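You operate a simulated robot arm through the tools that you are given. There is no shell and no other tool.

The job below is to be done with a simulated robot arm. You get a single attempt, and the scene is never put back.

JOB
Sort the four empties on the counter into dirty and clean.
Fine: dirty ones in the RINSE crate, the others in the CLEAN crate, upright.

The check looks at the end state, three seconds after you hand in, the way a careful person would. Anything else that was tipped, shoved, dropped, spilled or broken makes it a failure.

ROBOT AND FRAMES
A 7-joint arm with a two-finger parallel gripper, fixed in place. Base frame: the origin is on the floor under the middle of its stand, x ahead of it, y to its left, z up; the work surface is at about z = 0.88. Units: m, rad, N and s.
With the tool pointing down near the work surface it reaches from about 0.4 to 0.9 m from the base axis. Its first joint turns from -2.496 to 2.496 rad. Payload 3 kg.
The tool frame sits at the grasp point between the pads (the TCP): z along the fingers, y along the line on which they close. The tips reach 0.03 m beyond it. Largest opening 0.094 m; finger width 0.028, thickness 0.01; the body of the gripper, 0.05 by 0.096 m, starts 0.055 m behind the TCP.
Orientation is that of the tool frame in the base frame, as a unit quaternion [x, y, z, w]. With the fingers straight down and closing along the base's y, the tool's x points along the base's -x, its y along +y and its z along -z.

CONTROLS
- The arm moves only by the tool arm_command. Its argument "motion" is a list of rows, each a list of 7 numbers: the shift along the tool's x, y, z in units of 30 mm (1.0 is 30 mm), then the turn, a rotation vector about the tool's x, y, z in units of 8 degrees (1.0 is 8 degrees), then the gripper command, from -1 (shut) to 1 (fully open), values between in proportion. In form: [[tx, ty, tz, wx, wy, wz, hand], ...]. A call has 1 to 20 rows; each row shifts and turns the commanded pose from where the row before left it, along the tool's axes as they then stand. A call with a number of a shift or a turn outside -1 to 1 is refused whole. Each row takes 0.2 s and may step no farther than 0.05 m and 0.15 rad from the row before; otherwise, or with a gripper value out of range, the whole call is refused. Where a pose cannot be reached the arm comes as near as it can. A force on the tool above 40 N (or 10 N above the force at the start of the call, whichever is more), or a blocked arm, ends the call early, and 0.2 s more pass. The fingers move at their own pace (about 0.072 m/s each) and stop on an object; they squeeze with about 35 N. The grip force told is the motor's: it shows also when the fingers shut on nothing. Time passes only in rows, and 0.2 s behind the last, so rows that do not move let the fingers close. The reply holds the time, the measured pose of the TCP, the force on the tool along the base axes, the opening and the grip force, in the units named above and with some noise, with the torque about the TCP (base axes, N m) and any sound that the robot's microphone picked up, and new pictures: "pictures" is both (left out), scene, wrist or none.
- Cameras (640 x 400 px; columns grow to the right, rows downward): "scene" is fixed at [0.0566, 0.5128, 1.657]; the picture's right is [-0.63, -0.78, 0.00], its down [-0.47, 0.38, -0.80] and it looks along [0.62, -0.50, -0.60] (base axes); focal length 324 px, centre (320, 200). "wrist" rides on the gripper at [0.076, 0.014, -0.102] in the tool frame; the picture's right is [-0.18, 0.98, 0.00], its down [-0.75, -0.14, -0.64] and it looks along [-0.63, -0.12, 0.77] (tool axes); focal length 243 px, centre (320, 200). There is no depth. A picture from a camera that has moved, and an enlarged one, comes with that camera's place and axes in the base frame and with its lens. The place of the scene camera against the robot may be out by one fixed shift of up to 0.025 m in any direction.
- close_up(camera, box): a new picture of the part [left, top, right, bottom] of that camera's present view, enlarged. It takes no simulated time.
- close_job(): hands the job in; it is judged then, once.

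Places have to be worked out from the pictures, the camera data and where the tool is seen. Open the gripper and draw the arm clear of the work before you hand the job in, unless the task says otherwise.

The tools are called as name(argument=value, ...) on one line, values as JSON. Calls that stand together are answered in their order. arm_command: Moves the arm, as the interface text tells. Its arguments: {"type":"object","properties":{"motion":{"type":"array"},"pictures":{"type":"string","enum":["both","scene","wrist","none"]}},"required":["motion"]} The other tools are called the same way: close_up (camera, box) takes an enlarged picture of a part of a camera's view; close_job () hands the job in.

At the start:

```text
t: 0.0
tool_pos: [0.6047, 0.0426, 1.2255]
tcp_rot: [0.0, 1.0, 0.0, 0.0]
ft_force: [-0.3, 0.0, 0.7]
moment: [0.03, -0.03, -0.01]
width: 0.094
gripper_force: 0.1
```

scene: 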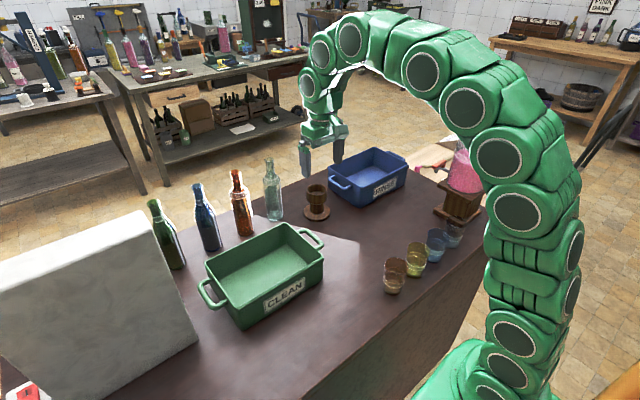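
wrist: 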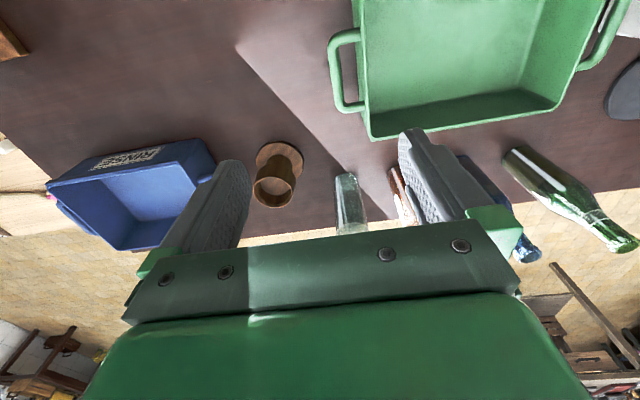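

The scene shows four bottles (green, blue, orange, clear) in a row, a green CLEAN crate, a blue RINSE crate, and some glasses. I'll take close-ups to study each bottle and the crates before moving.

close_up(camera="scene", box=[130, 140, 300, 280])

close_up(camera="scene", box=[290, 130, 500, 300])

close_up(camera="scene", box=[190, 200, 340, 340])

close_up(camera="wrist", box=[320, 120, 640, 270])

```text
2.86 times, centred on (215, 210) of scene
camera zoom: at [0.0566, 0.5128, 1.657], right [-0.63, -0.78, 0.0], down [-0.47, 0.38, -0.8], along [0.62, -0.5, -0.6], focal length 926 px, centre (620, 171)
```

zoom: 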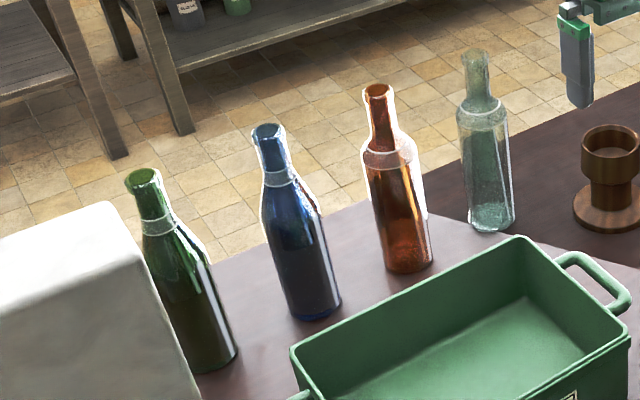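

```text
2.35 times, centred on (395, 215) of scene
camera zoom: at [0.0566, 0.5128, 1.657], right [-0.63, -0.78, 0.0], down [-0.47, 0.38, -0.8], along [0.62, -0.5, -0.6], focal length 763 px, centre (144, 165)
```

zoom: 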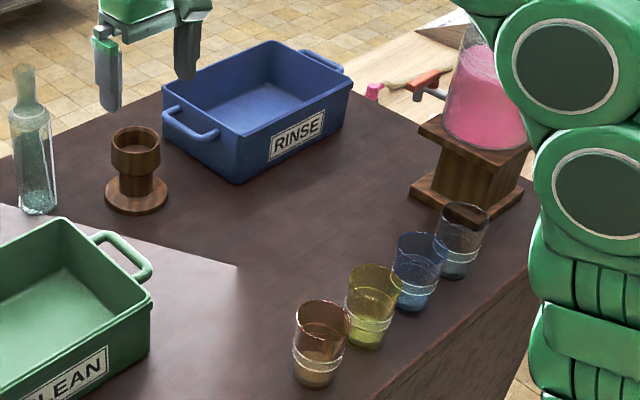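

```text
2.86 times, centred on (265, 270) of scene
camera zoom: at [0.0566, 0.5128, 1.657], right [-0.63, -0.78, 0.0], down [-0.47, 0.38, -0.8], along [0.62, -0.5, -0.6], focal length 926 px, centre (477, 0)
```

zoom: 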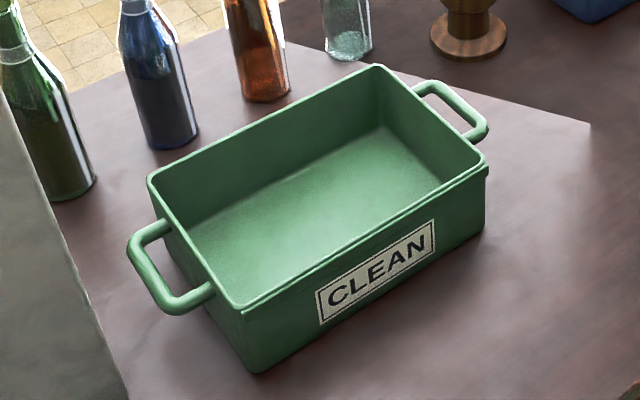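

```text
2.00 times, centred on (480, 195) of wrist
camera zoom: at [0.5292, 0.0568, 1.3279], right [0.18, 0.98, 0.0], down [0.75, -0.14, 0.64], along [0.63, -0.12, -0.77], focal length 485 px, centre (0, 210)
```

zoom: 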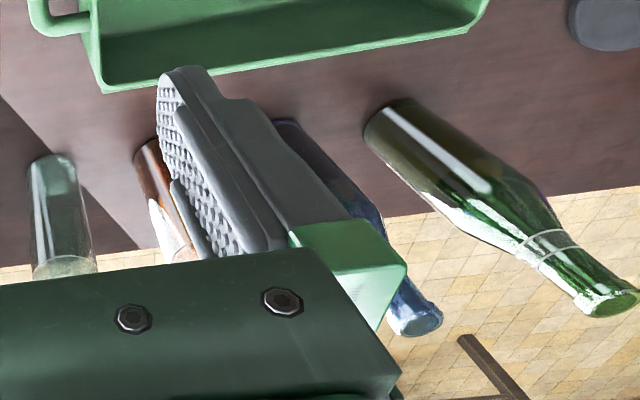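

The four bottles are the empties. They stand in a row at about x≈0.86, y≈0.05, 0.17, 0.29 and 0.41, tops near z≈1.13. CLEAN is around (0.63, 0.23) and RINSE around (0.8, -0.33). I'll pull back, rise and go left with the gripper open, then tilt forward to see the bottles with the wrist camera.

arm_command(motion=[[0.45, 0.6, -0.4, 0, 0, 0, 1], [0.45, 0.6, -0.4, 0, 0, 0, 1], [0.45, 0.6, -0.4, 0, 0, 0, 1], [0.45, 0.6, -0.4, 0, 0, 0, 1], [0.45, 0.6, -0.4, 0, 0, 0, 1], [0.45, 0.6, -0.4, 0, 0, 0, 1], [0.45, 0.6, -0.4, 0, 0, 0, 1], [0, 0, 0, 0, -1, 0, 1], [0, 0, 0, 0, -1, 0, 1], [0, 0, 0, 0, -1, 0, 1]], pictures="both")

```text
t: 2.2
tool_pos: [0.5107, 0.1693, 1.3098]
tcp_rot: [0.0, 0.978, 0.0, 0.209]
ft_force: [0.7, -0.2, 0.2]
moment: [-0.05, -0.02, -0.01]
width: 0.094
gripper_force: 0.1
camera wrist: at [0.3997, 0.1823, 1.3717], right [0.17, 0.98, 0.07], down [0.43, -0.14, 0.89], along [0.89, -0.12, -0.44], focal length 243 px, centre (320, 200)
```

scene: 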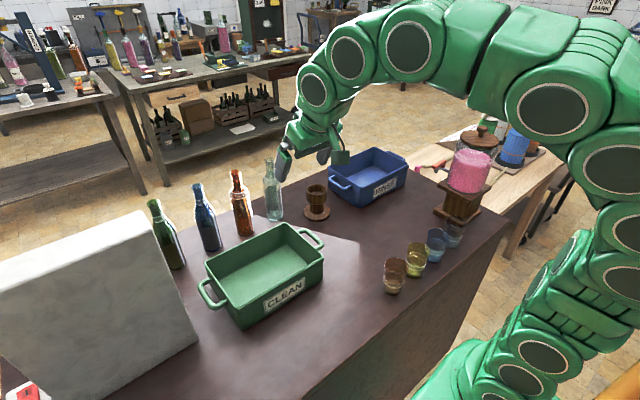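
wrist: 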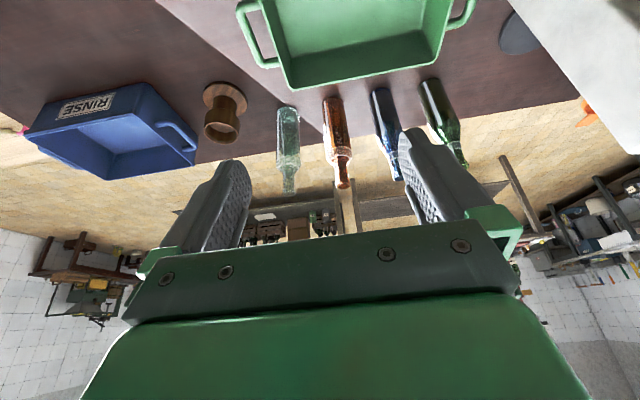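

From this view the bottles come out at about (0.85, 0.056) clear, (0.845, 0.176) orange, (0.846, 0.295) blue and (0.853, 0.418) green. I'll enlarge them to look for dirt.

close_up(camera="wrist", box=[260, 70, 400, 200])

close_up(camera="wrist", box=[350, 60, 500, 180])

close_up(camera="scene", box=[220, 150, 300, 250])

close_up(camera="scene", box=[140, 180, 230, 280])

```text
3.08 times, centred on (330, 135) of wrist
camera zoom: at [0.3997, 0.1823, 1.3717], right [0.17, 0.98, 0.07], down [0.43, -0.14, 0.89], along [0.89, -0.12, -0.44], focal length 746 px, centre (289, 400)
```

zoom: 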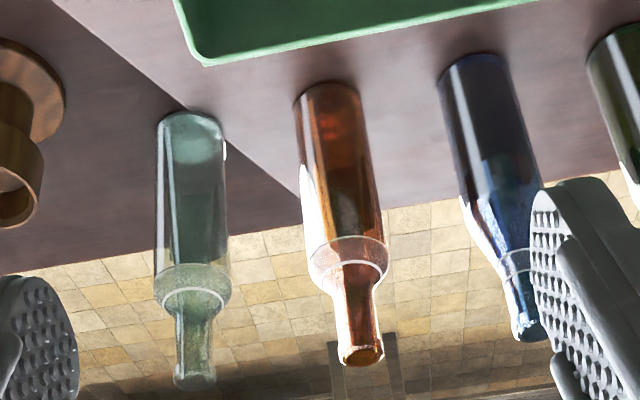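

```text
3.33 times, centred on (425, 120) of wrist
camera zoom: at [0.3997, 0.1823, 1.3717], right [0.17, 0.98, 0.07], down [0.43, -0.14, 0.89], along [0.89, -0.12, -0.44], focal length 809 px, centre (-30, 467)
```

zoom: 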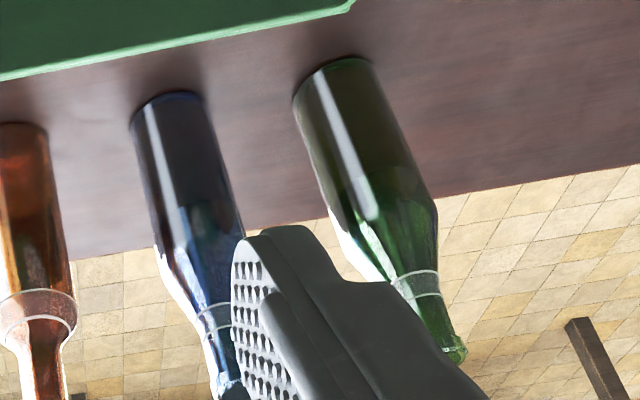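

```text
4.00 times, centred on (260, 200) of scene
camera zoom: at [0.0566, 0.5128, 1.657], right [-0.63, -0.78, 0.0], down [-0.47, 0.38, -0.8], along [0.62, -0.5, -0.6], focal length 1297 px, centre (560, 200)
```

zoom: 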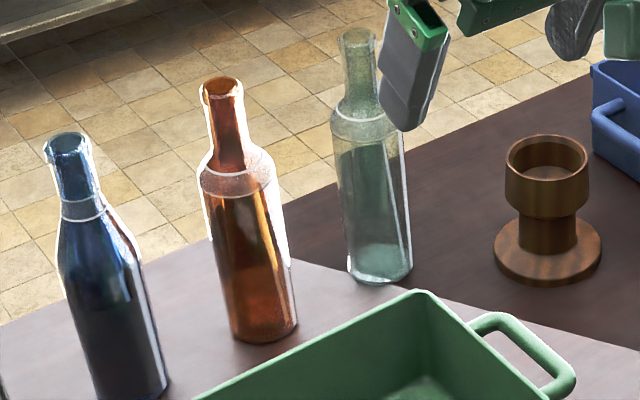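

```text
4.00 times, centred on (185, 230) of scene
camera zoom: at [0.0566, 0.5128, 1.657], right [-0.63, -0.78, 0.0], down [-0.47, 0.38, -0.8], along [0.62, -0.5, -0.6], focal length 1297 px, centre (860, 80)
```

zoom: 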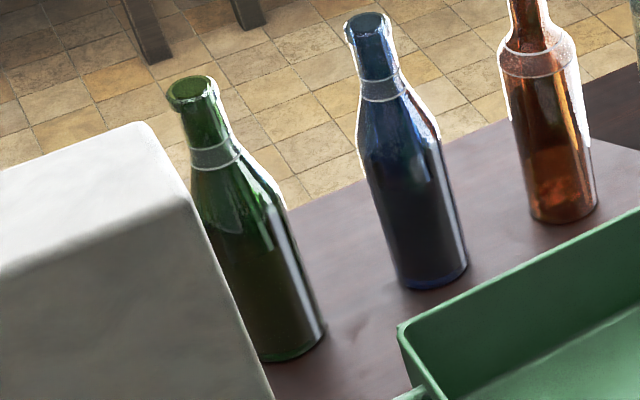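

No obvious soil yet from here, so I need closer views. I'll tilt to 48° and bring the camera nearer to the clear and orange bottles, with the fingertips staying about 0.15 m short of them.

arm_command(motion=[[0, 0, 0, 0, -1, 0, 1], [0, 0, 0, 0, -1, 0, 1], [0, 0, 0, 0, -1, 0, 1], [0.136, -0.225, 0.845, 0, 0, 0, 1], [0.136, -0.225, 0.845, 0, 0, 0, 1], [0.136, -0.225, 0.845, 0, 0, 0, 1], [0.136, -0.225, 0.845, 0, 0, 0, 1], [0.136, -0.225, 0.845, 0, 0, 0, 1], [0.136, -0.225, 0.845, 0, 0, 0, 1], [0.136, -0.225, 0.845, 0, 0, 0, 1], [0.136, -0.225, 0.845, 0, 0, 0, 1]], pictures="both")

```text
t: 4.6
tool_pos: [0.6389, 0.1148, 1.1507]
tcp_rot: [0.0, 0.913, 0.0, 0.407]
ft_force: [0.9, 0.1, -0.6]
moment: [0.03, -0.02, -0.02]
width: 0.0937
gripper_force: 0.1
camera wrist: at [0.5122, 0.1286, 1.1621], right [0.12, 0.98, 0.14], down [0.03, -0.14, 0.99], along [0.99, -0.12, -0.04], focal length 243 px, centre (320, 200)
```

scene: 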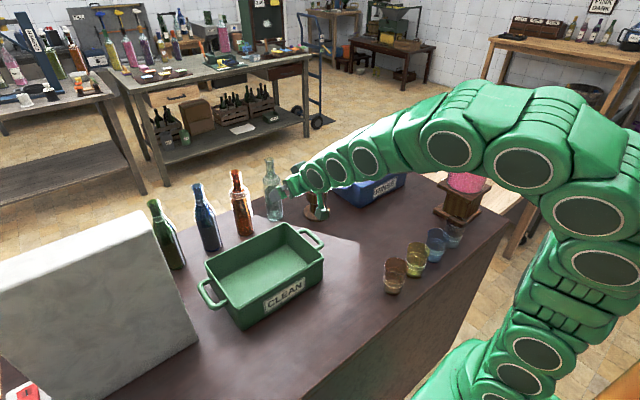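
wrist: 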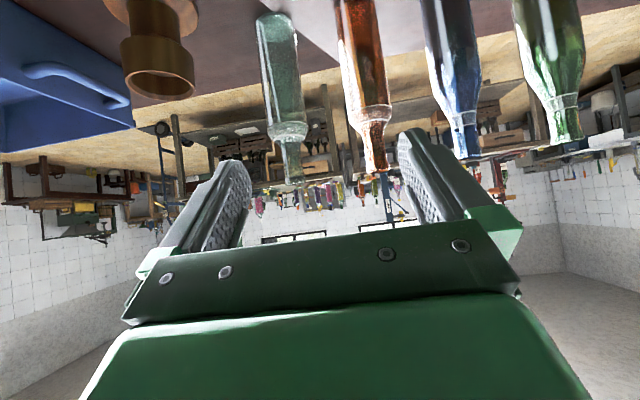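

All four bottles are in view with only their bases cut off, so I'll enlarge them.

close_up(camera="wrist", box=[240, 0, 400, 180])

close_up(camera="wrist", box=[410, 0, 600, 160])

```text
2.22 times, centred on (320, 90) of wrist
camera zoom: at [0.5122, 0.1286, 1.1621], right [0.12, 0.98, 0.14], down [0.03, -0.14, 0.99], along [0.99, -0.12, -0.04], focal length 539 px, centre (320, 444)
```

zoom: 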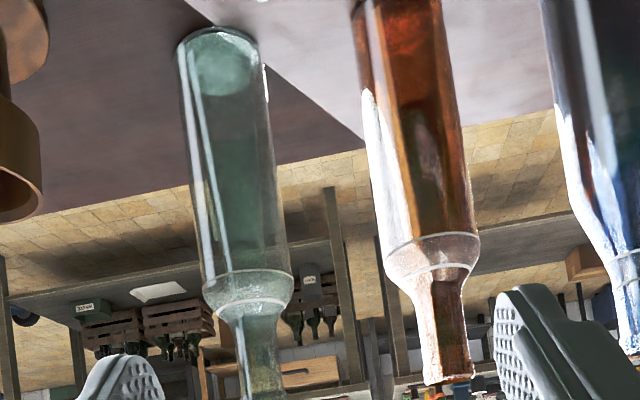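

```text
2.50 times, centred on (505, 80) of wrist
camera zoom: at [0.5122, 0.1286, 1.1621], right [0.12, 0.98, 0.14], down [0.03, -0.14, 0.99], along [0.99, -0.12, -0.04], focal length 606 px, centre (-142, 500)
```

zoom: 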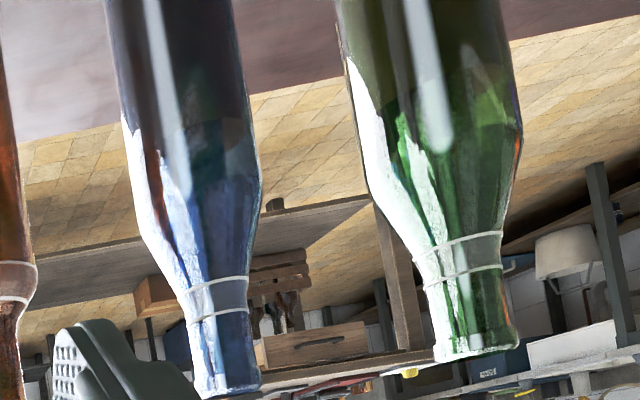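

The enlarged pictures look properly re-rendered, so I'll zoom tightly on each bottle from both cameras to look for residue.

close_up(camera="wrist", box=[250, 0, 310, 60])

close_up(camera="wrist", box=[325, 0, 405, 60])

close_up(camera="scene", box=[255, 150, 295, 225])

close_up(camera="scene", box=[220, 165, 265, 240])

close_up(camera="scene", box=[185, 180, 230, 255])

close_up(camera="scene", box=[140, 195, 190, 275])

```text
6.67 times, centred on (280, 30) of wrist
camera zoom: at [0.5122, 0.1286, 1.1621], right [0.12, 0.98, 0.14], down [0.03, -0.14, 0.99], along [0.99, -0.12, -0.04], focal length 1618 px, centre (587, 1333)
```

zoom: 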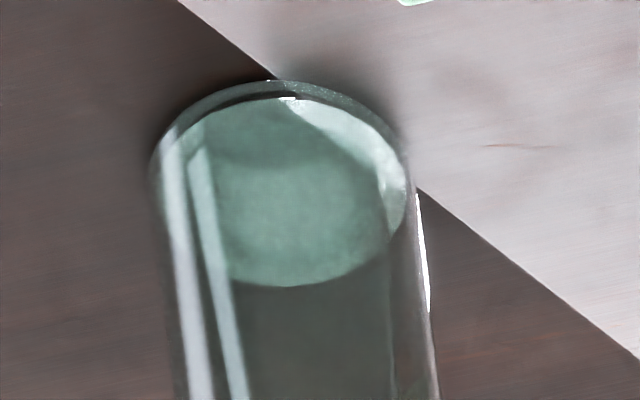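

```text
6.67 times, centred on (365, 30) of wrist
camera zoom: at [0.5122, 0.1286, 1.1621], right [0.12, 0.98, 0.14], down [0.03, -0.14, 0.99], along [0.99, -0.12, -0.04], focal length 1618 px, centre (20, 1333)
```

zoom: 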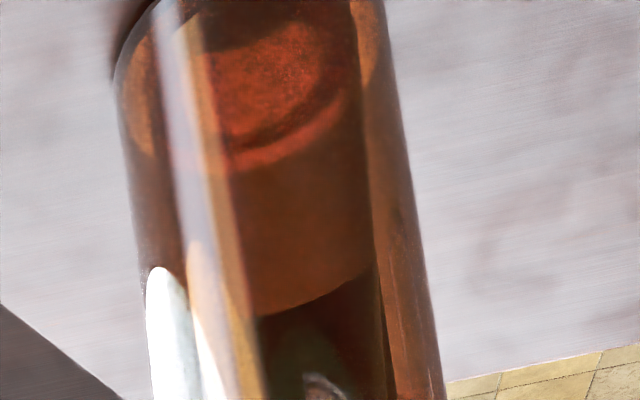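

```text
5.33 times, centred on (275, 188) of scene
camera zoom: at [0.0566, 0.5128, 1.657], right [-0.63, -0.78, 0.0], down [-0.47, 0.38, -0.8], along [0.62, -0.5, -0.6], focal length 1729 px, centre (560, 267)
```

zoom: 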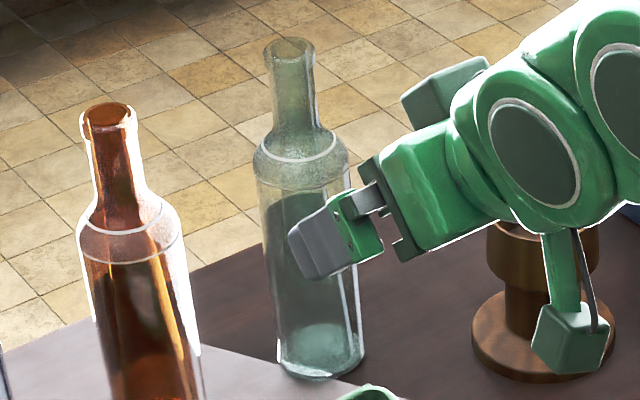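

```text
5.33 times, centred on (242, 202) of scene
camera zoom: at [0.0566, 0.5128, 1.657], right [-0.63, -0.78, 0.0], down [-0.47, 0.38, -0.8], along [0.62, -0.5, -0.6], focal length 1729 px, centre (733, 187)
```

zoom: 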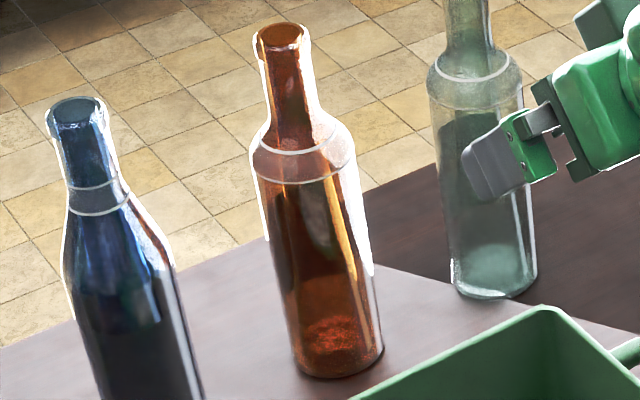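

```text
5.33 times, centred on (208, 218) of scene
camera zoom: at [0.0566, 0.5128, 1.657], right [-0.63, -0.78, 0.0], down [-0.47, 0.38, -0.8], along [0.62, -0.5, -0.6], focal length 1729 px, centre (920, 107)
```

zoom: 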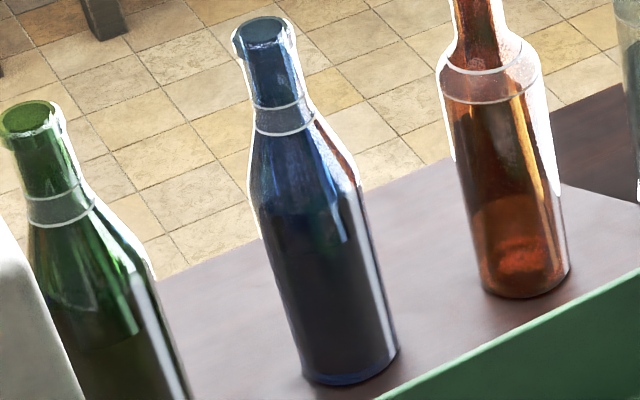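

```text
5.00 times, centred on (165, 235) of scene
camera zoom: at [0.0566, 0.5128, 1.657], right [-0.63, -0.78, 0.0], down [-0.47, 0.38, -0.8], along [0.62, -0.5, -0.6], focal length 1621 px, centre (1095, 25)
```

zoom: 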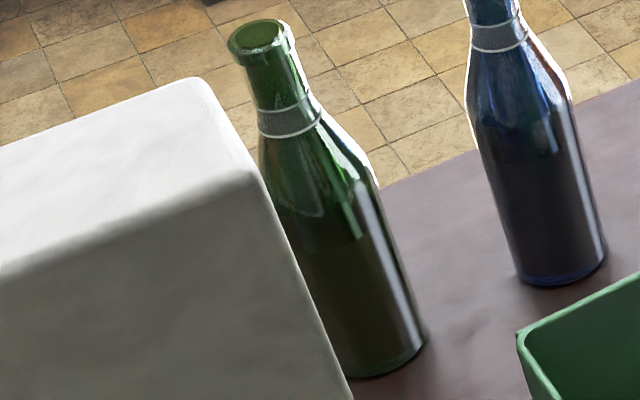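

I can't yet tell residue from refraction in these views. I'll lower the camera to about z≈1.05, staying above the crate rim at about 0.98, for a more horizontal look through the bottle bodies.

arm_command(motion=[[0, 0, 0, 0, -1, 0, 1], [0.66, 0, 0.36, 0, 0, 0, 1], [0.66, 0, 0.36, 0, 0, 0, 1], [0.66, 0, 0.36, 0, 0, 0, 1], [0.66, 0, 0.36, 0, 0, 0, 1]], pictures="wrist")

close_up(camera="wrist", box=[240, 0, 400, 150])

close_up(camera="wrist", box=[400, 0, 600, 150])

```text
t: 5.8
tool_pos: [0.6311, 0.1147, 1.0585]
tcp_rot: [0.0, 0.883, 0.0, 0.47]
ft_force: [0.3, -0.6, 0.3]
moment: [0.07, 0.01, -0.01]
width: 0.0939
gripper_force: 0.0
camera wrist: at [0.5035, 0.1284, 1.0531], right [0.1, 0.98, 0.15], down [-0.11, -0.14, 0.98], along [0.99, -0.12, 0.1], focal length 243 px, centre (320, 200)
```

wrist: 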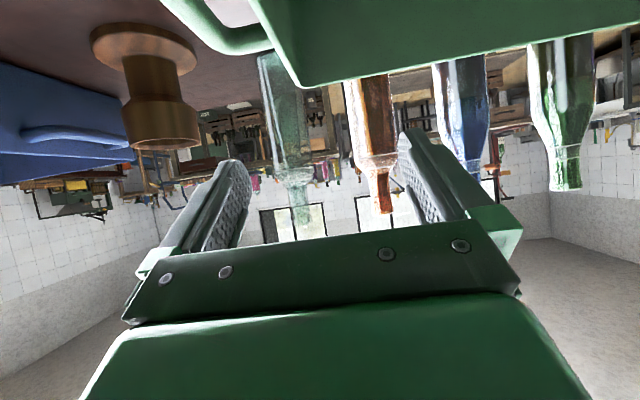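

```text
2.67 times, centred on (320, 75) of wrist
camera zoom: at [0.5035, 0.1284, 1.0531], right [0.1, 0.98, 0.15], down [-0.11, -0.14, 0.98], along [0.99, -0.12, 0.1], focal length 647 px, centre (320, 533)
```

zoom: 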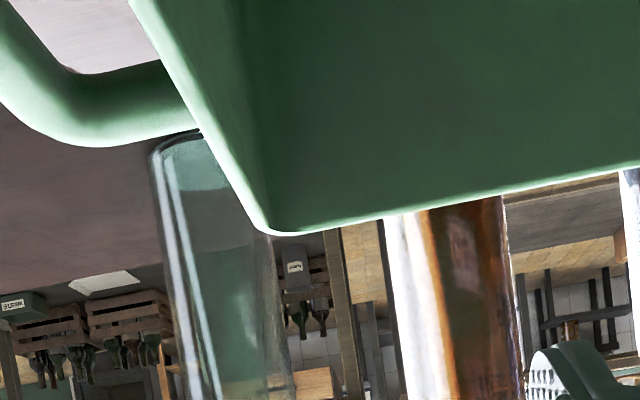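

```text
2.67 times, centred on (500, 75) of wrist
camera zoom: at [0.5035, 0.1284, 1.0531], right [0.1, 0.98, 0.15], down [-0.11, -0.14, 0.98], along [0.99, -0.12, 0.1], focal length 647 px, centre (-160, 533)
```

zoom: 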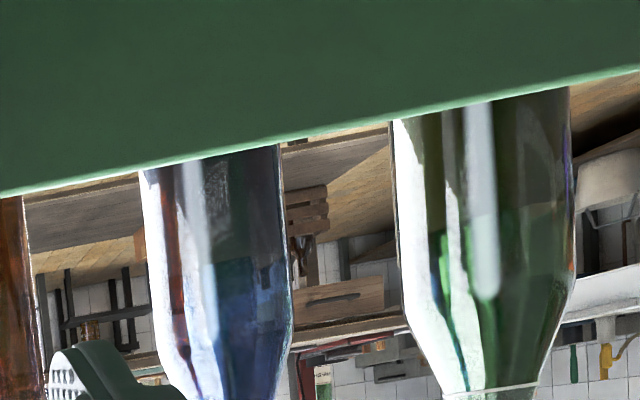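

The crate hides the bases from this height, and the dark lower zones can't be told from refraction of the counter edge. I'll inspect each bottle in hand at the same pose so they can be compared. First I go to tilt 32° in front of the clear bottle's neck at z≈1.10, staying about 0.13 m short of it, to check alignment.

arm_command(motion=[[0, 0, 0, 0, 1, 0, 1], [0, 0, 0, 0, 1, 0, 1], [0, 0, 0, 0, 1, 0, 1], [-0.67, -0.49, 0.01, 0, 0, 0, 1], [-0.67, -0.49, 0.01, 0, 0, 0, 1], [-0.67, -0.49, 0.01, 0, 0, 0, 1], [-0.67, -0.49, 0.01, 0, 0, 0, 1]], pictures="both")

close_up(camera="wrist", box=[260, 20, 400, 240])

```text
t: 7.4
tool_pos: [0.6982, 0.0557, 1.1017]
tcp_rot: [0.0, 0.961, 0.0, 0.276]
ft_force: [0.0, 0.2, 0.0]
moment: [-0.03, 0.01, -0.02]
width: 0.094
gripper_force: 0.1
camera wrist: at [0.5811, 0.0693, 1.1485], right [0.16, 0.98, 0.1], down [0.3, -0.14, 0.94], along [0.94, -0.12, -0.32], focal length 243 px, centre (320, 200)
```

scene: 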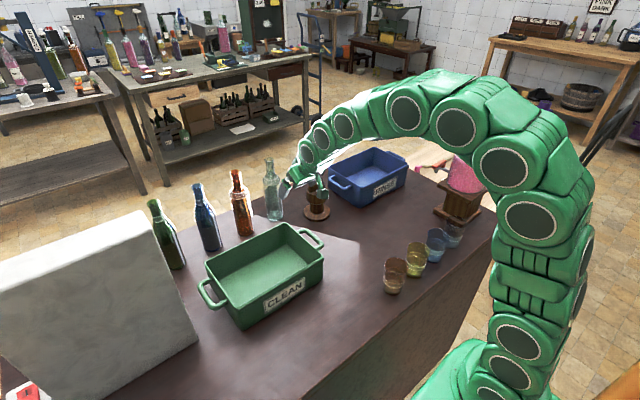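
wrist: 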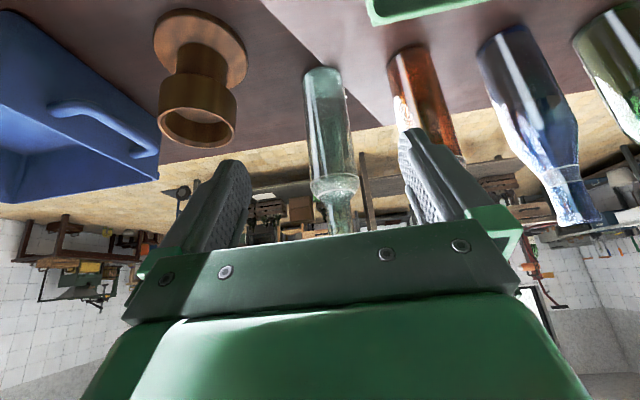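

```text
1.82 times, centred on (330, 130) of wrist
camera zoom: at [0.5811, 0.0693, 1.1485], right [0.16, 0.98, 0.1], down [0.3, -0.14, 0.94], along [0.94, -0.12, -0.32], focal length 441 px, centre (302, 327)
```

zoom: 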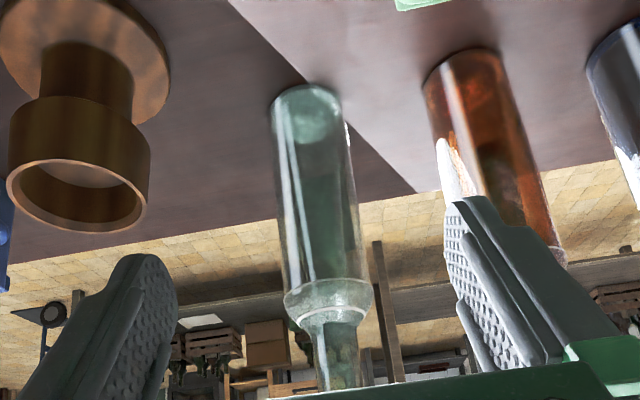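

The clear bottle's axis is at about (0.857, 0.055) and the TCP is centred on it in y. I'll advance most of the way with open fingers and check alignment before closing.

arm_command(motion=[[-0.75, -0.01, 0.468, 0, 0, 0, 1], [-0.75, -0.01, 0.468, 0, 0, 0, 1], [-0.75, -0.01, 0.468, 0, 0, 0, 1], [-0.75, -0.01, 0.468, 0, 0, 0, 1]], pictures="both")

close_up(camera="scene", box=[240, 140, 320, 230])

close_up(camera="wrist", box=[240, 0, 400, 240])

```text
t: 8.4
tool_pos: [0.805, 0.0553, 1.1016]
tcp_rot: [0.0, 0.961, 0.0, 0.275]
ft_force: [0.4, 0.0, 0.1]
moment: [0.0, 0.0, 0.02]
width: 0.0939
gripper_force: 0.2
camera wrist: at [0.6868, 0.068, 1.1492], right [0.16, 0.98, 0.1], down [0.3, -0.14, 0.94], along [0.94, -0.12, -0.32], focal length 243 px, centre (320, 200)
```

scene: 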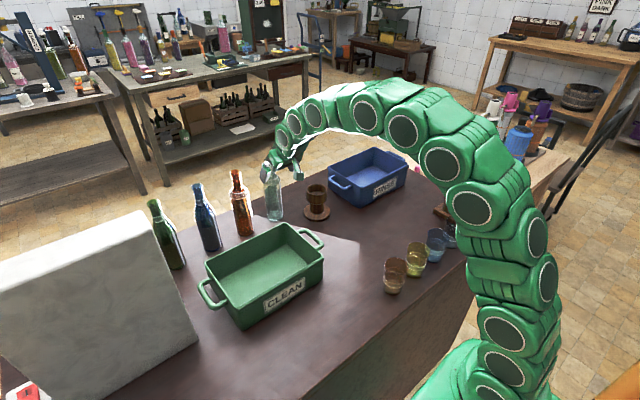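
wrist: 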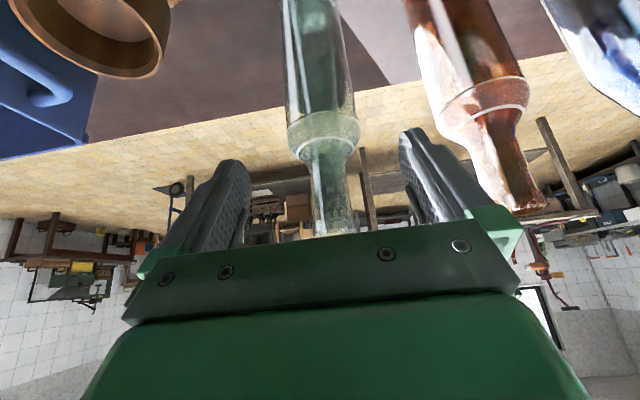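

```text
4.44 times, centred on (280, 185) of scene
camera zoom: at [0.0566, 0.5128, 1.657], right [-0.63, -0.78, 0.0], down [-0.47, 0.38, -0.8], along [0.62, -0.5, -0.6], focal length 1441 px, centre (498, 267)
```

zoom: 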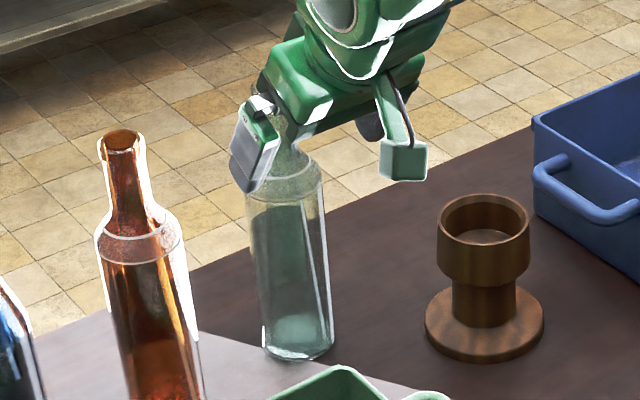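

```text
1.67 times, centred on (320, 120) of wrist
camera zoom: at [0.6868, 0.068, 1.1492], right [0.16, 0.98, 0.1], down [0.3, -0.14, 0.94], along [0.94, -0.12, -0.32], focal length 404 px, centre (320, 333)
```

zoom: 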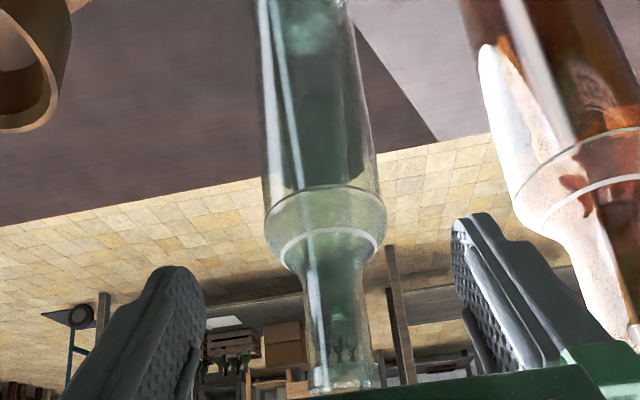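

The neck sits midway between the fingertips. I'll advance the last 53 mm and close on the neck, holding still while the fingers shut.

arm_command(motion=[[-0.75, 0.0, 0.468, 0, 0, 0, 1], [-0.75, 0.0, 0.468, 0, 0, 0, 1], [0, 0, 0, 0, 0, 0, 1], [0, 0, 0, 0, 0, 0, -1], [0, 0, 0, 0, 0, 0, -1], [0, 0, 0, 0, 0, 0, -1], [0, 0, 0, 0, 0, 0, -1], [0, 0, 0, 0, 0, 0, -1]], pictures="both")

close_up(camera="scene", box=[240, 140, 320, 230])

```text
t: 10.2
tool_pos: [0.859, 0.0547, 1.1018]
tcp_rot: [-0.001, 0.961, 0.001, 0.276]
ft_force: [-0.6, -0.1, -0.6]
moment: [-0.01, 0.0, 0.03]
width: 0.0326
gripper_force: 34.7
camera wrist: at [0.7397, 0.069, 1.1483], right [0.16, 0.98, 0.1], down [0.3, -0.14, 0.94], along [0.94, -0.12, -0.32], focal length 243 px, centre (320, 200)
```

scene: 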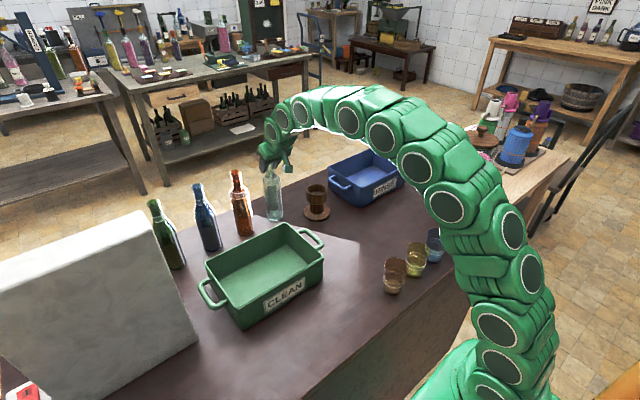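
wrist: 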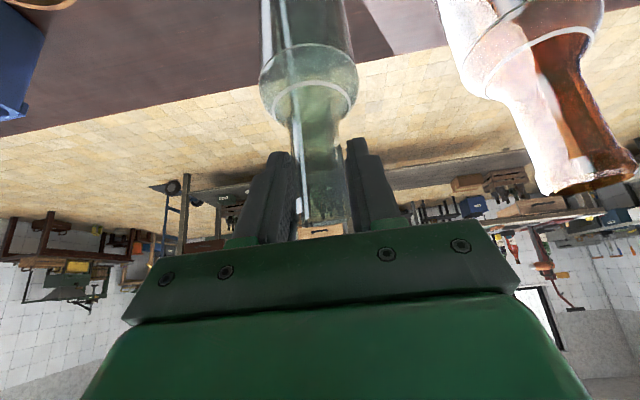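

```text
4.44 times, centred on (280, 185) of scene
camera zoom: at [0.0566, 0.5128, 1.657], right [-0.63, -0.78, 0.0], down [-0.47, 0.38, -0.8], along [0.62, -0.5, -0.6], focal length 1441 px, centre (498, 267)
```

zoom: 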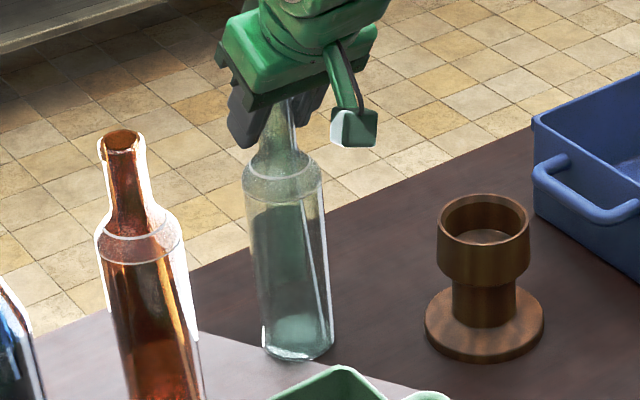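

Grip is firm at 33 mm width and 35 N. I'll lift straight up 6 cm and check the weight and hold.

arm_command(motion=[[-0.265, 0, -0.424, 0, 0, 0, -1], [-0.265, 0, -0.424, 0, 0, 0, -1], [-0.53, 0, -0.848, 0, 0, 0, -1], [0, 0, 0, 0, 0, 0, -1]], pictures="both")

close_up(camera="wrist", box=[220, 0, 400, 240])

close_up(camera="scene", box=[240, 140, 320, 230])

```text
t: 11.2
tool_pos: [0.8584, 0.0538, 1.1629]
tcp_rot: [0.0, 0.962, 0.0, 0.275]
ft_force: [0.7, 0.1, -2.8]
moment: [-0.01, 0.0, -0.02]
width: 0.0333
gripper_force: 34.8
camera wrist: at [0.74, 0.068, 1.2088], right [0.16, 0.98, 0.1], down [0.3, -0.14, 0.94], along [0.94, -0.12, -0.32], focal length 243 px, centre (320, 200)
```

scene: 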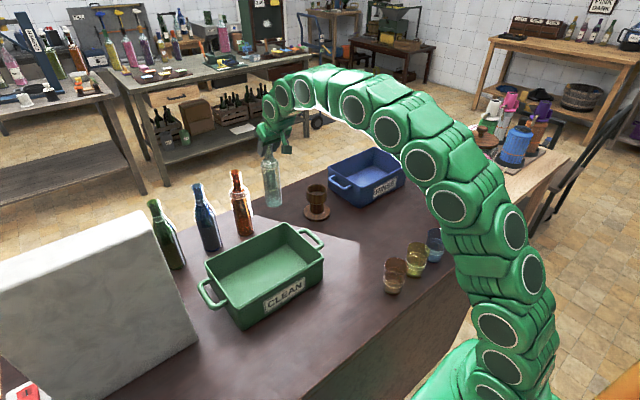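
wrist: 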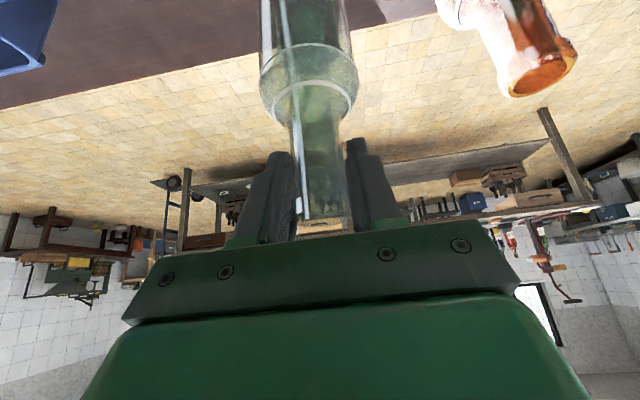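

```text
1.67 times, centred on (310, 120) of wrist
camera zoom: at [0.74, 0.068, 1.2088], right [0.16, 0.98, 0.1], down [0.3, -0.14, 0.94], along [0.94, -0.12, -0.32], focal length 404 px, centre (337, 333)
```

zoom: 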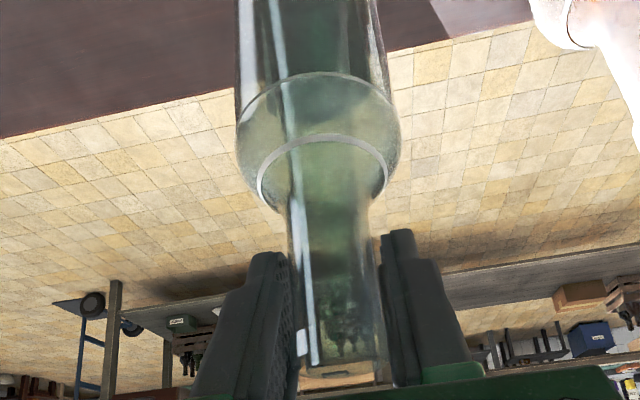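

```text
4.44 times, centred on (280, 185) of scene
camera zoom: at [0.0566, 0.5128, 1.657], right [-0.63, -0.78, 0.0], down [-0.47, 0.38, -0.8], along [0.62, -0.5, -0.6], focal length 1441 px, centre (498, 267)
```

zoom: 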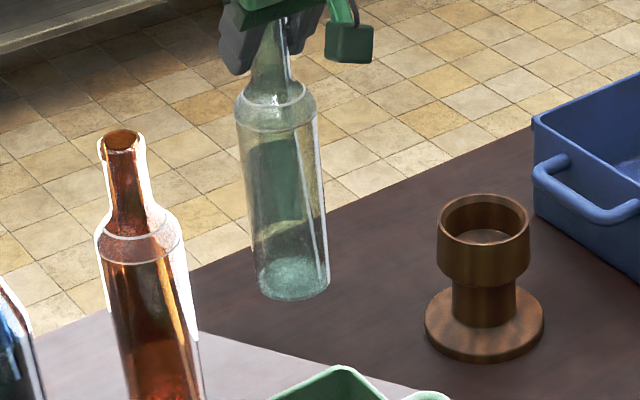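

The bottle is held, weighing about 2.8 N. Zooming further on it from the scene camera, since the close-ups are re-rendered sharply.

close_up(camera="scene", box=[258, 150, 290, 210])

close_up(camera="scene", box=[262, 185, 286, 210])

close_up(camera="scene", box=[225, 165, 260, 240])

close_up(camera="scene", box=[228, 205, 258, 240])

```text
6.67 times, centred on (274, 180) of scene
camera zoom: at [0.0566, 0.5128, 1.657], right [-0.63, -0.78, 0.0], down [-0.47, 0.38, -0.8], along [0.62, -0.5, -0.6], focal length 2161 px, centre (627, 333)
```

zoom: 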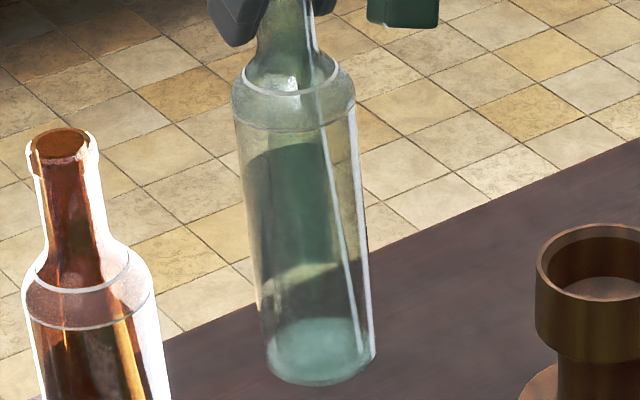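

```text
16.00 times, centred on (274, 198) of scene
camera zoom: at [0.0566, 0.5128, 1.657], right [-0.63, -0.78, 0.0], down [-0.47, 0.38, -0.8], along [0.62, -0.5, -0.6], focal length 5187 px, centre (1056, 240)
```

zoom: 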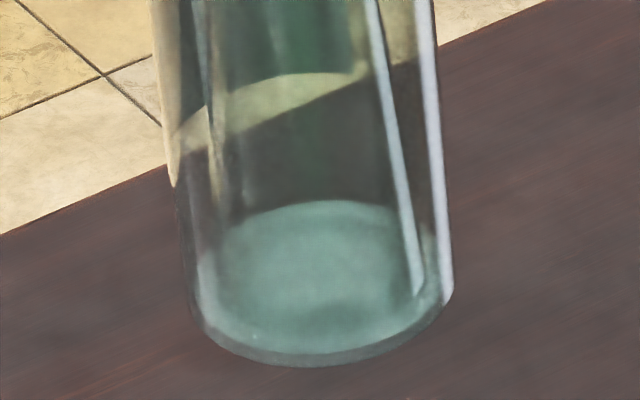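

```text
5.33 times, centred on (242, 202) of scene
camera zoom: at [0.0566, 0.5128, 1.657], right [-0.63, -0.78, 0.0], down [-0.47, 0.38, -0.8], along [0.62, -0.5, -0.6], focal length 1729 px, centre (733, 187)
```

zoom: 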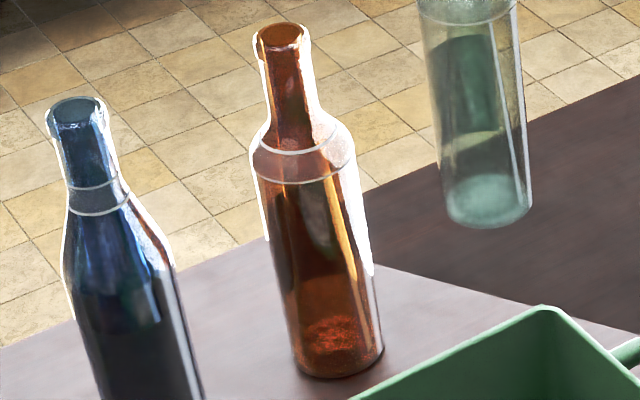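

```text
11.43 times, centred on (243, 222) of scene
camera zoom: at [0.0566, 0.5128, 1.657], right [-0.63, -0.78, 0.0], down [-0.47, 0.38, -0.8], along [0.62, -0.5, -0.6], focal length 3705 px, centre (1200, -57)
```

zoom: 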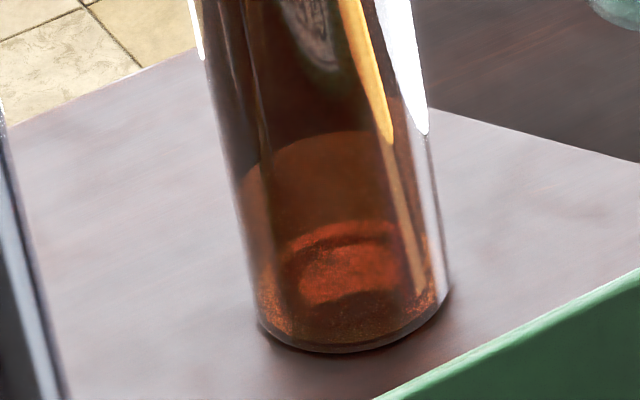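

There's a dark panel seen through the far side of the clear bottle, and a similar one on the orange, so the backs may carry labels or dirt I can't see from here. I'll raise the bottle well clear, pull it back over the open counter and yaw it so the scene camera can see its far side.

arm_command(motion=[[-0.53, 0, -0.848, 0, 0, 0, -1], [-0.53, 0, -0.848, 0, 0, 0, -1], [-0.53, 0, -0.848, 0, 0, 0, -1], [-0.53, 0, -0.848, 0, 0, 0, -1], [0.68, 0, -0.717, 0, 0, 0, -1], [0.68, 0, -0.717, 0, 0, 0, -1], [0.68, 0, -0.717, 0, 0, 0, -1], [0.68, 0, -0.717, 0, 0, 0, -1], [0.68, 0, -0.717, 0, 0, 0, -1], [0.68, 0, -0.717, 0, 0, 0, -1], [0.68, 0, -0.717, 0, 0, 0, -1], [0.68, 0, -0.717, 0, 0, 0, -1]], pictures="scene")

arm_command(motion=[[0, 0, 0, -0.53, 0, -0.848, -1], [0, 0, 0, -0.53, 0, -0.848, -1], [0, 0, 0, -0.53, 0, -0.848, -1], [0, 0, 0, -0.53, 0, -0.848, -1], [0, 0, 0, -0.53, 0, -0.848, -1], [0, 0, 0, -0.53, 0, -0.848, -1]], pictures="scene")

```text
t: 13.8
tool_pos: [0.6289, 0.054, 1.3419]
tcp_rot: [0.0, 0.961, 0.0, 0.275]
ft_force: [-0.1, 0.0, -3.3]
moment: [0.0, -0.01, 0.01]
width: 0.033
gripper_force: 35.1
```

scene: 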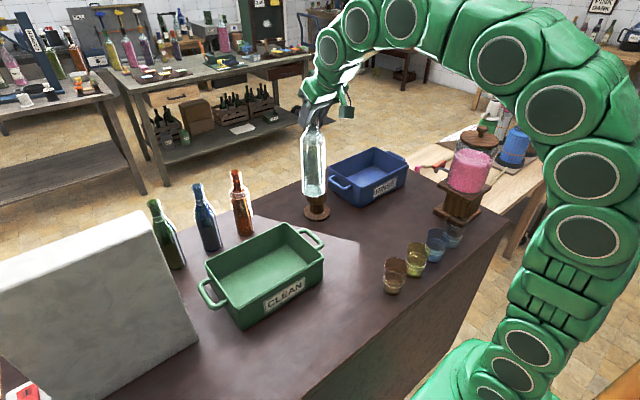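

```text
t: 15.2
tool_pos: [0.628, 0.0551, 1.3418]
tcp_rot: [-0.392, 0.878, 0.113, 0.252]
ft_force: [0.3, -0.6, -2.1]
moment: [0.03, -0.01, 0.03]
width: 0.0326
gripper_force: 35.2
```

scene: 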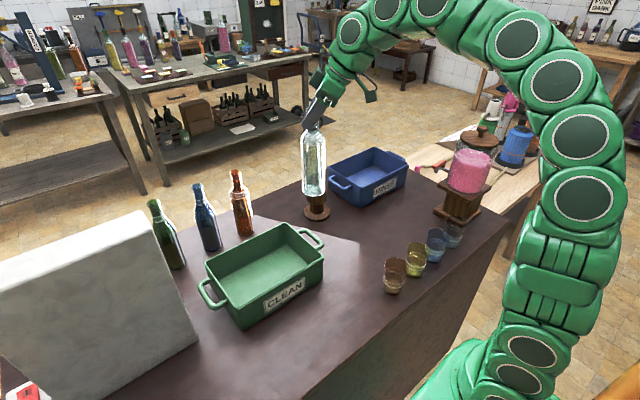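

The bottle is upright in the air and turned about 48°. I'll zoom on it.

close_up(camera="scene", box=[290, 110, 340, 210])

close_up(camera="scene", box=[295, 165, 333, 205])

close_up(camera="scene", box=[293, 120, 335, 170])

```text
4.00 times, centred on (315, 160) of scene
camera zoom: at [0.0566, 0.5128, 1.657], right [-0.63, -0.78, 0.0], down [-0.47, 0.38, -0.8], along [0.62, -0.5, -0.6], focal length 1297 px, centre (340, 360)
```

zoom: 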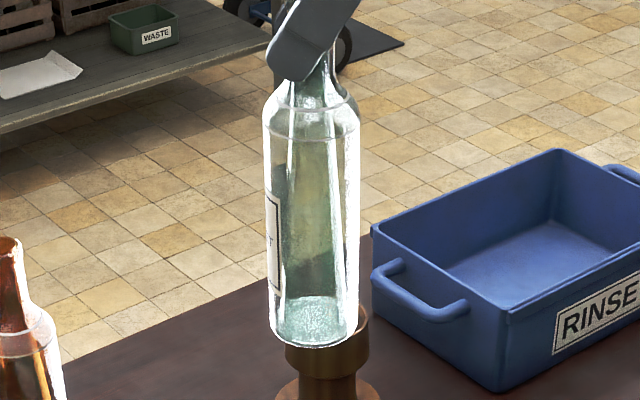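

```text
10.00 times, centred on (314, 185) of scene
camera zoom: at [0.0566, 0.5128, 1.657], right [-0.63, -0.78, 0.0], down [-0.47, 0.38, -0.8], along [0.62, -0.5, -0.6], focal length 3242 px, centre (380, 350)
```

zoom: 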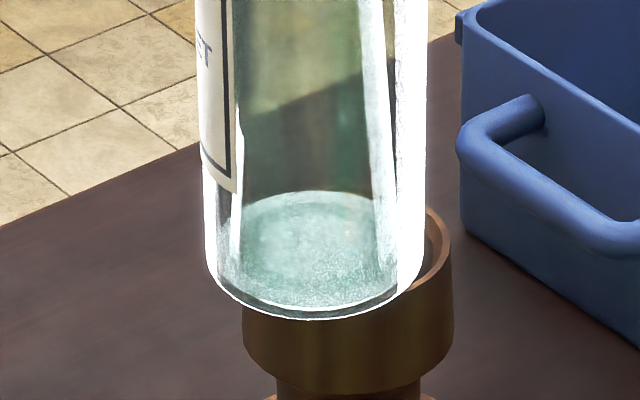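

```text
8.00 times, centred on (314, 145) of scene
camera zoom: at [0.0566, 0.5128, 1.657], right [-0.63, -0.78, 0.0], down [-0.47, 0.38, -0.8], along [0.62, -0.5, -0.6], focal length 2594 px, centre (368, 640)
```

zoom: 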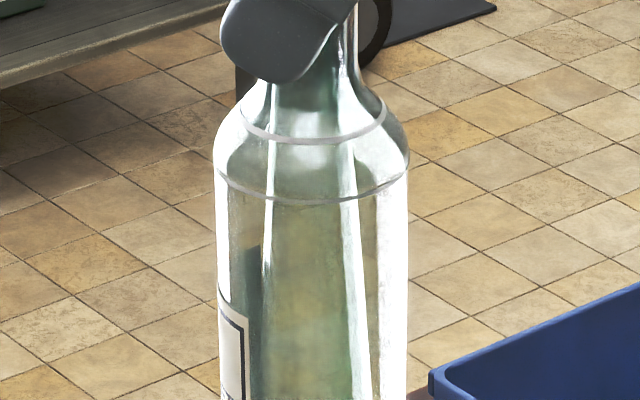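

There is a paper label on the far side with text on it. I'll keep turning to read it.

arm_command(motion=[[0, 0, 0, -0.53, 0, -0.848, -1], [0, 0, 0, -0.53, 0, -0.848, -1], [0, 0, 0, -0.53, 0, -0.848, -1], [0, 0, 0, -0.53, 0, -0.848, -1], [0, 0, 0, -0.53, 0, -0.848, -1], [0, 0, 0, -0.53, 0, -0.848, -1]], pictures="scene")

close_up(camera="scene", box=[290, 110, 340, 210])

close_up(camera="scene", box=[295, 145, 333, 190])

```text
t: 16.6
tool_pos: [0.6227, 0.0642, 1.317]
tcp_rot: [0.715, -0.642, -0.207, -0.184]
ft_force: [0.7, 0.5, -3.2]
moment: [0.0, -0.02, -0.02]
width: 0.0321
gripper_force: 35.2
out of reach, approached as far as the arm can: row 6
```

scene: 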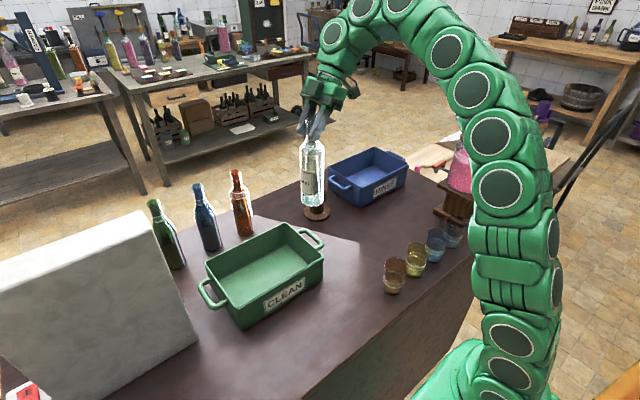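

```text
4.00 times, centred on (315, 160) of scene
camera zoom: at [0.0566, 0.5128, 1.657], right [-0.63, -0.78, 0.0], down [-0.47, 0.38, -0.8], along [0.62, -0.5, -0.6], focal length 1297 px, centre (340, 360)
```

zoom: 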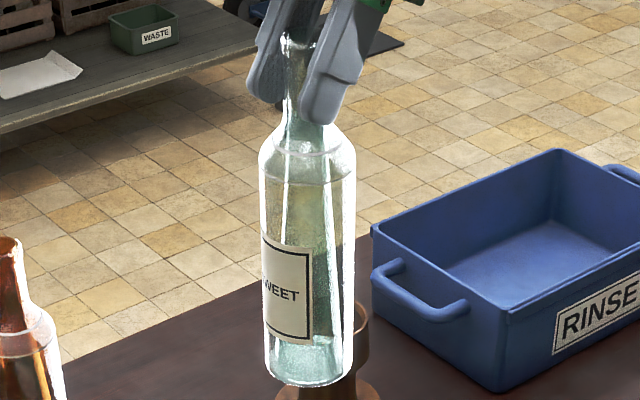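

```text
8.89 times, centred on (314, 168) of scene
camera zoom: at [0.0566, 0.5128, 1.657], right [-0.63, -0.78, 0.0], down [-0.47, 0.38, -0.8], along [0.62, -0.5, -0.6], focal length 2882 px, centre (373, 489)
```

zoom: 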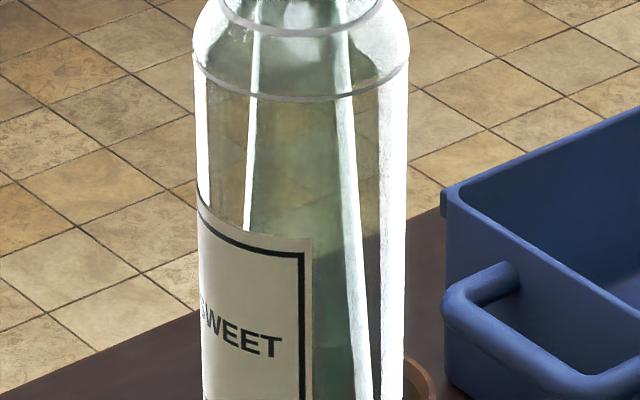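

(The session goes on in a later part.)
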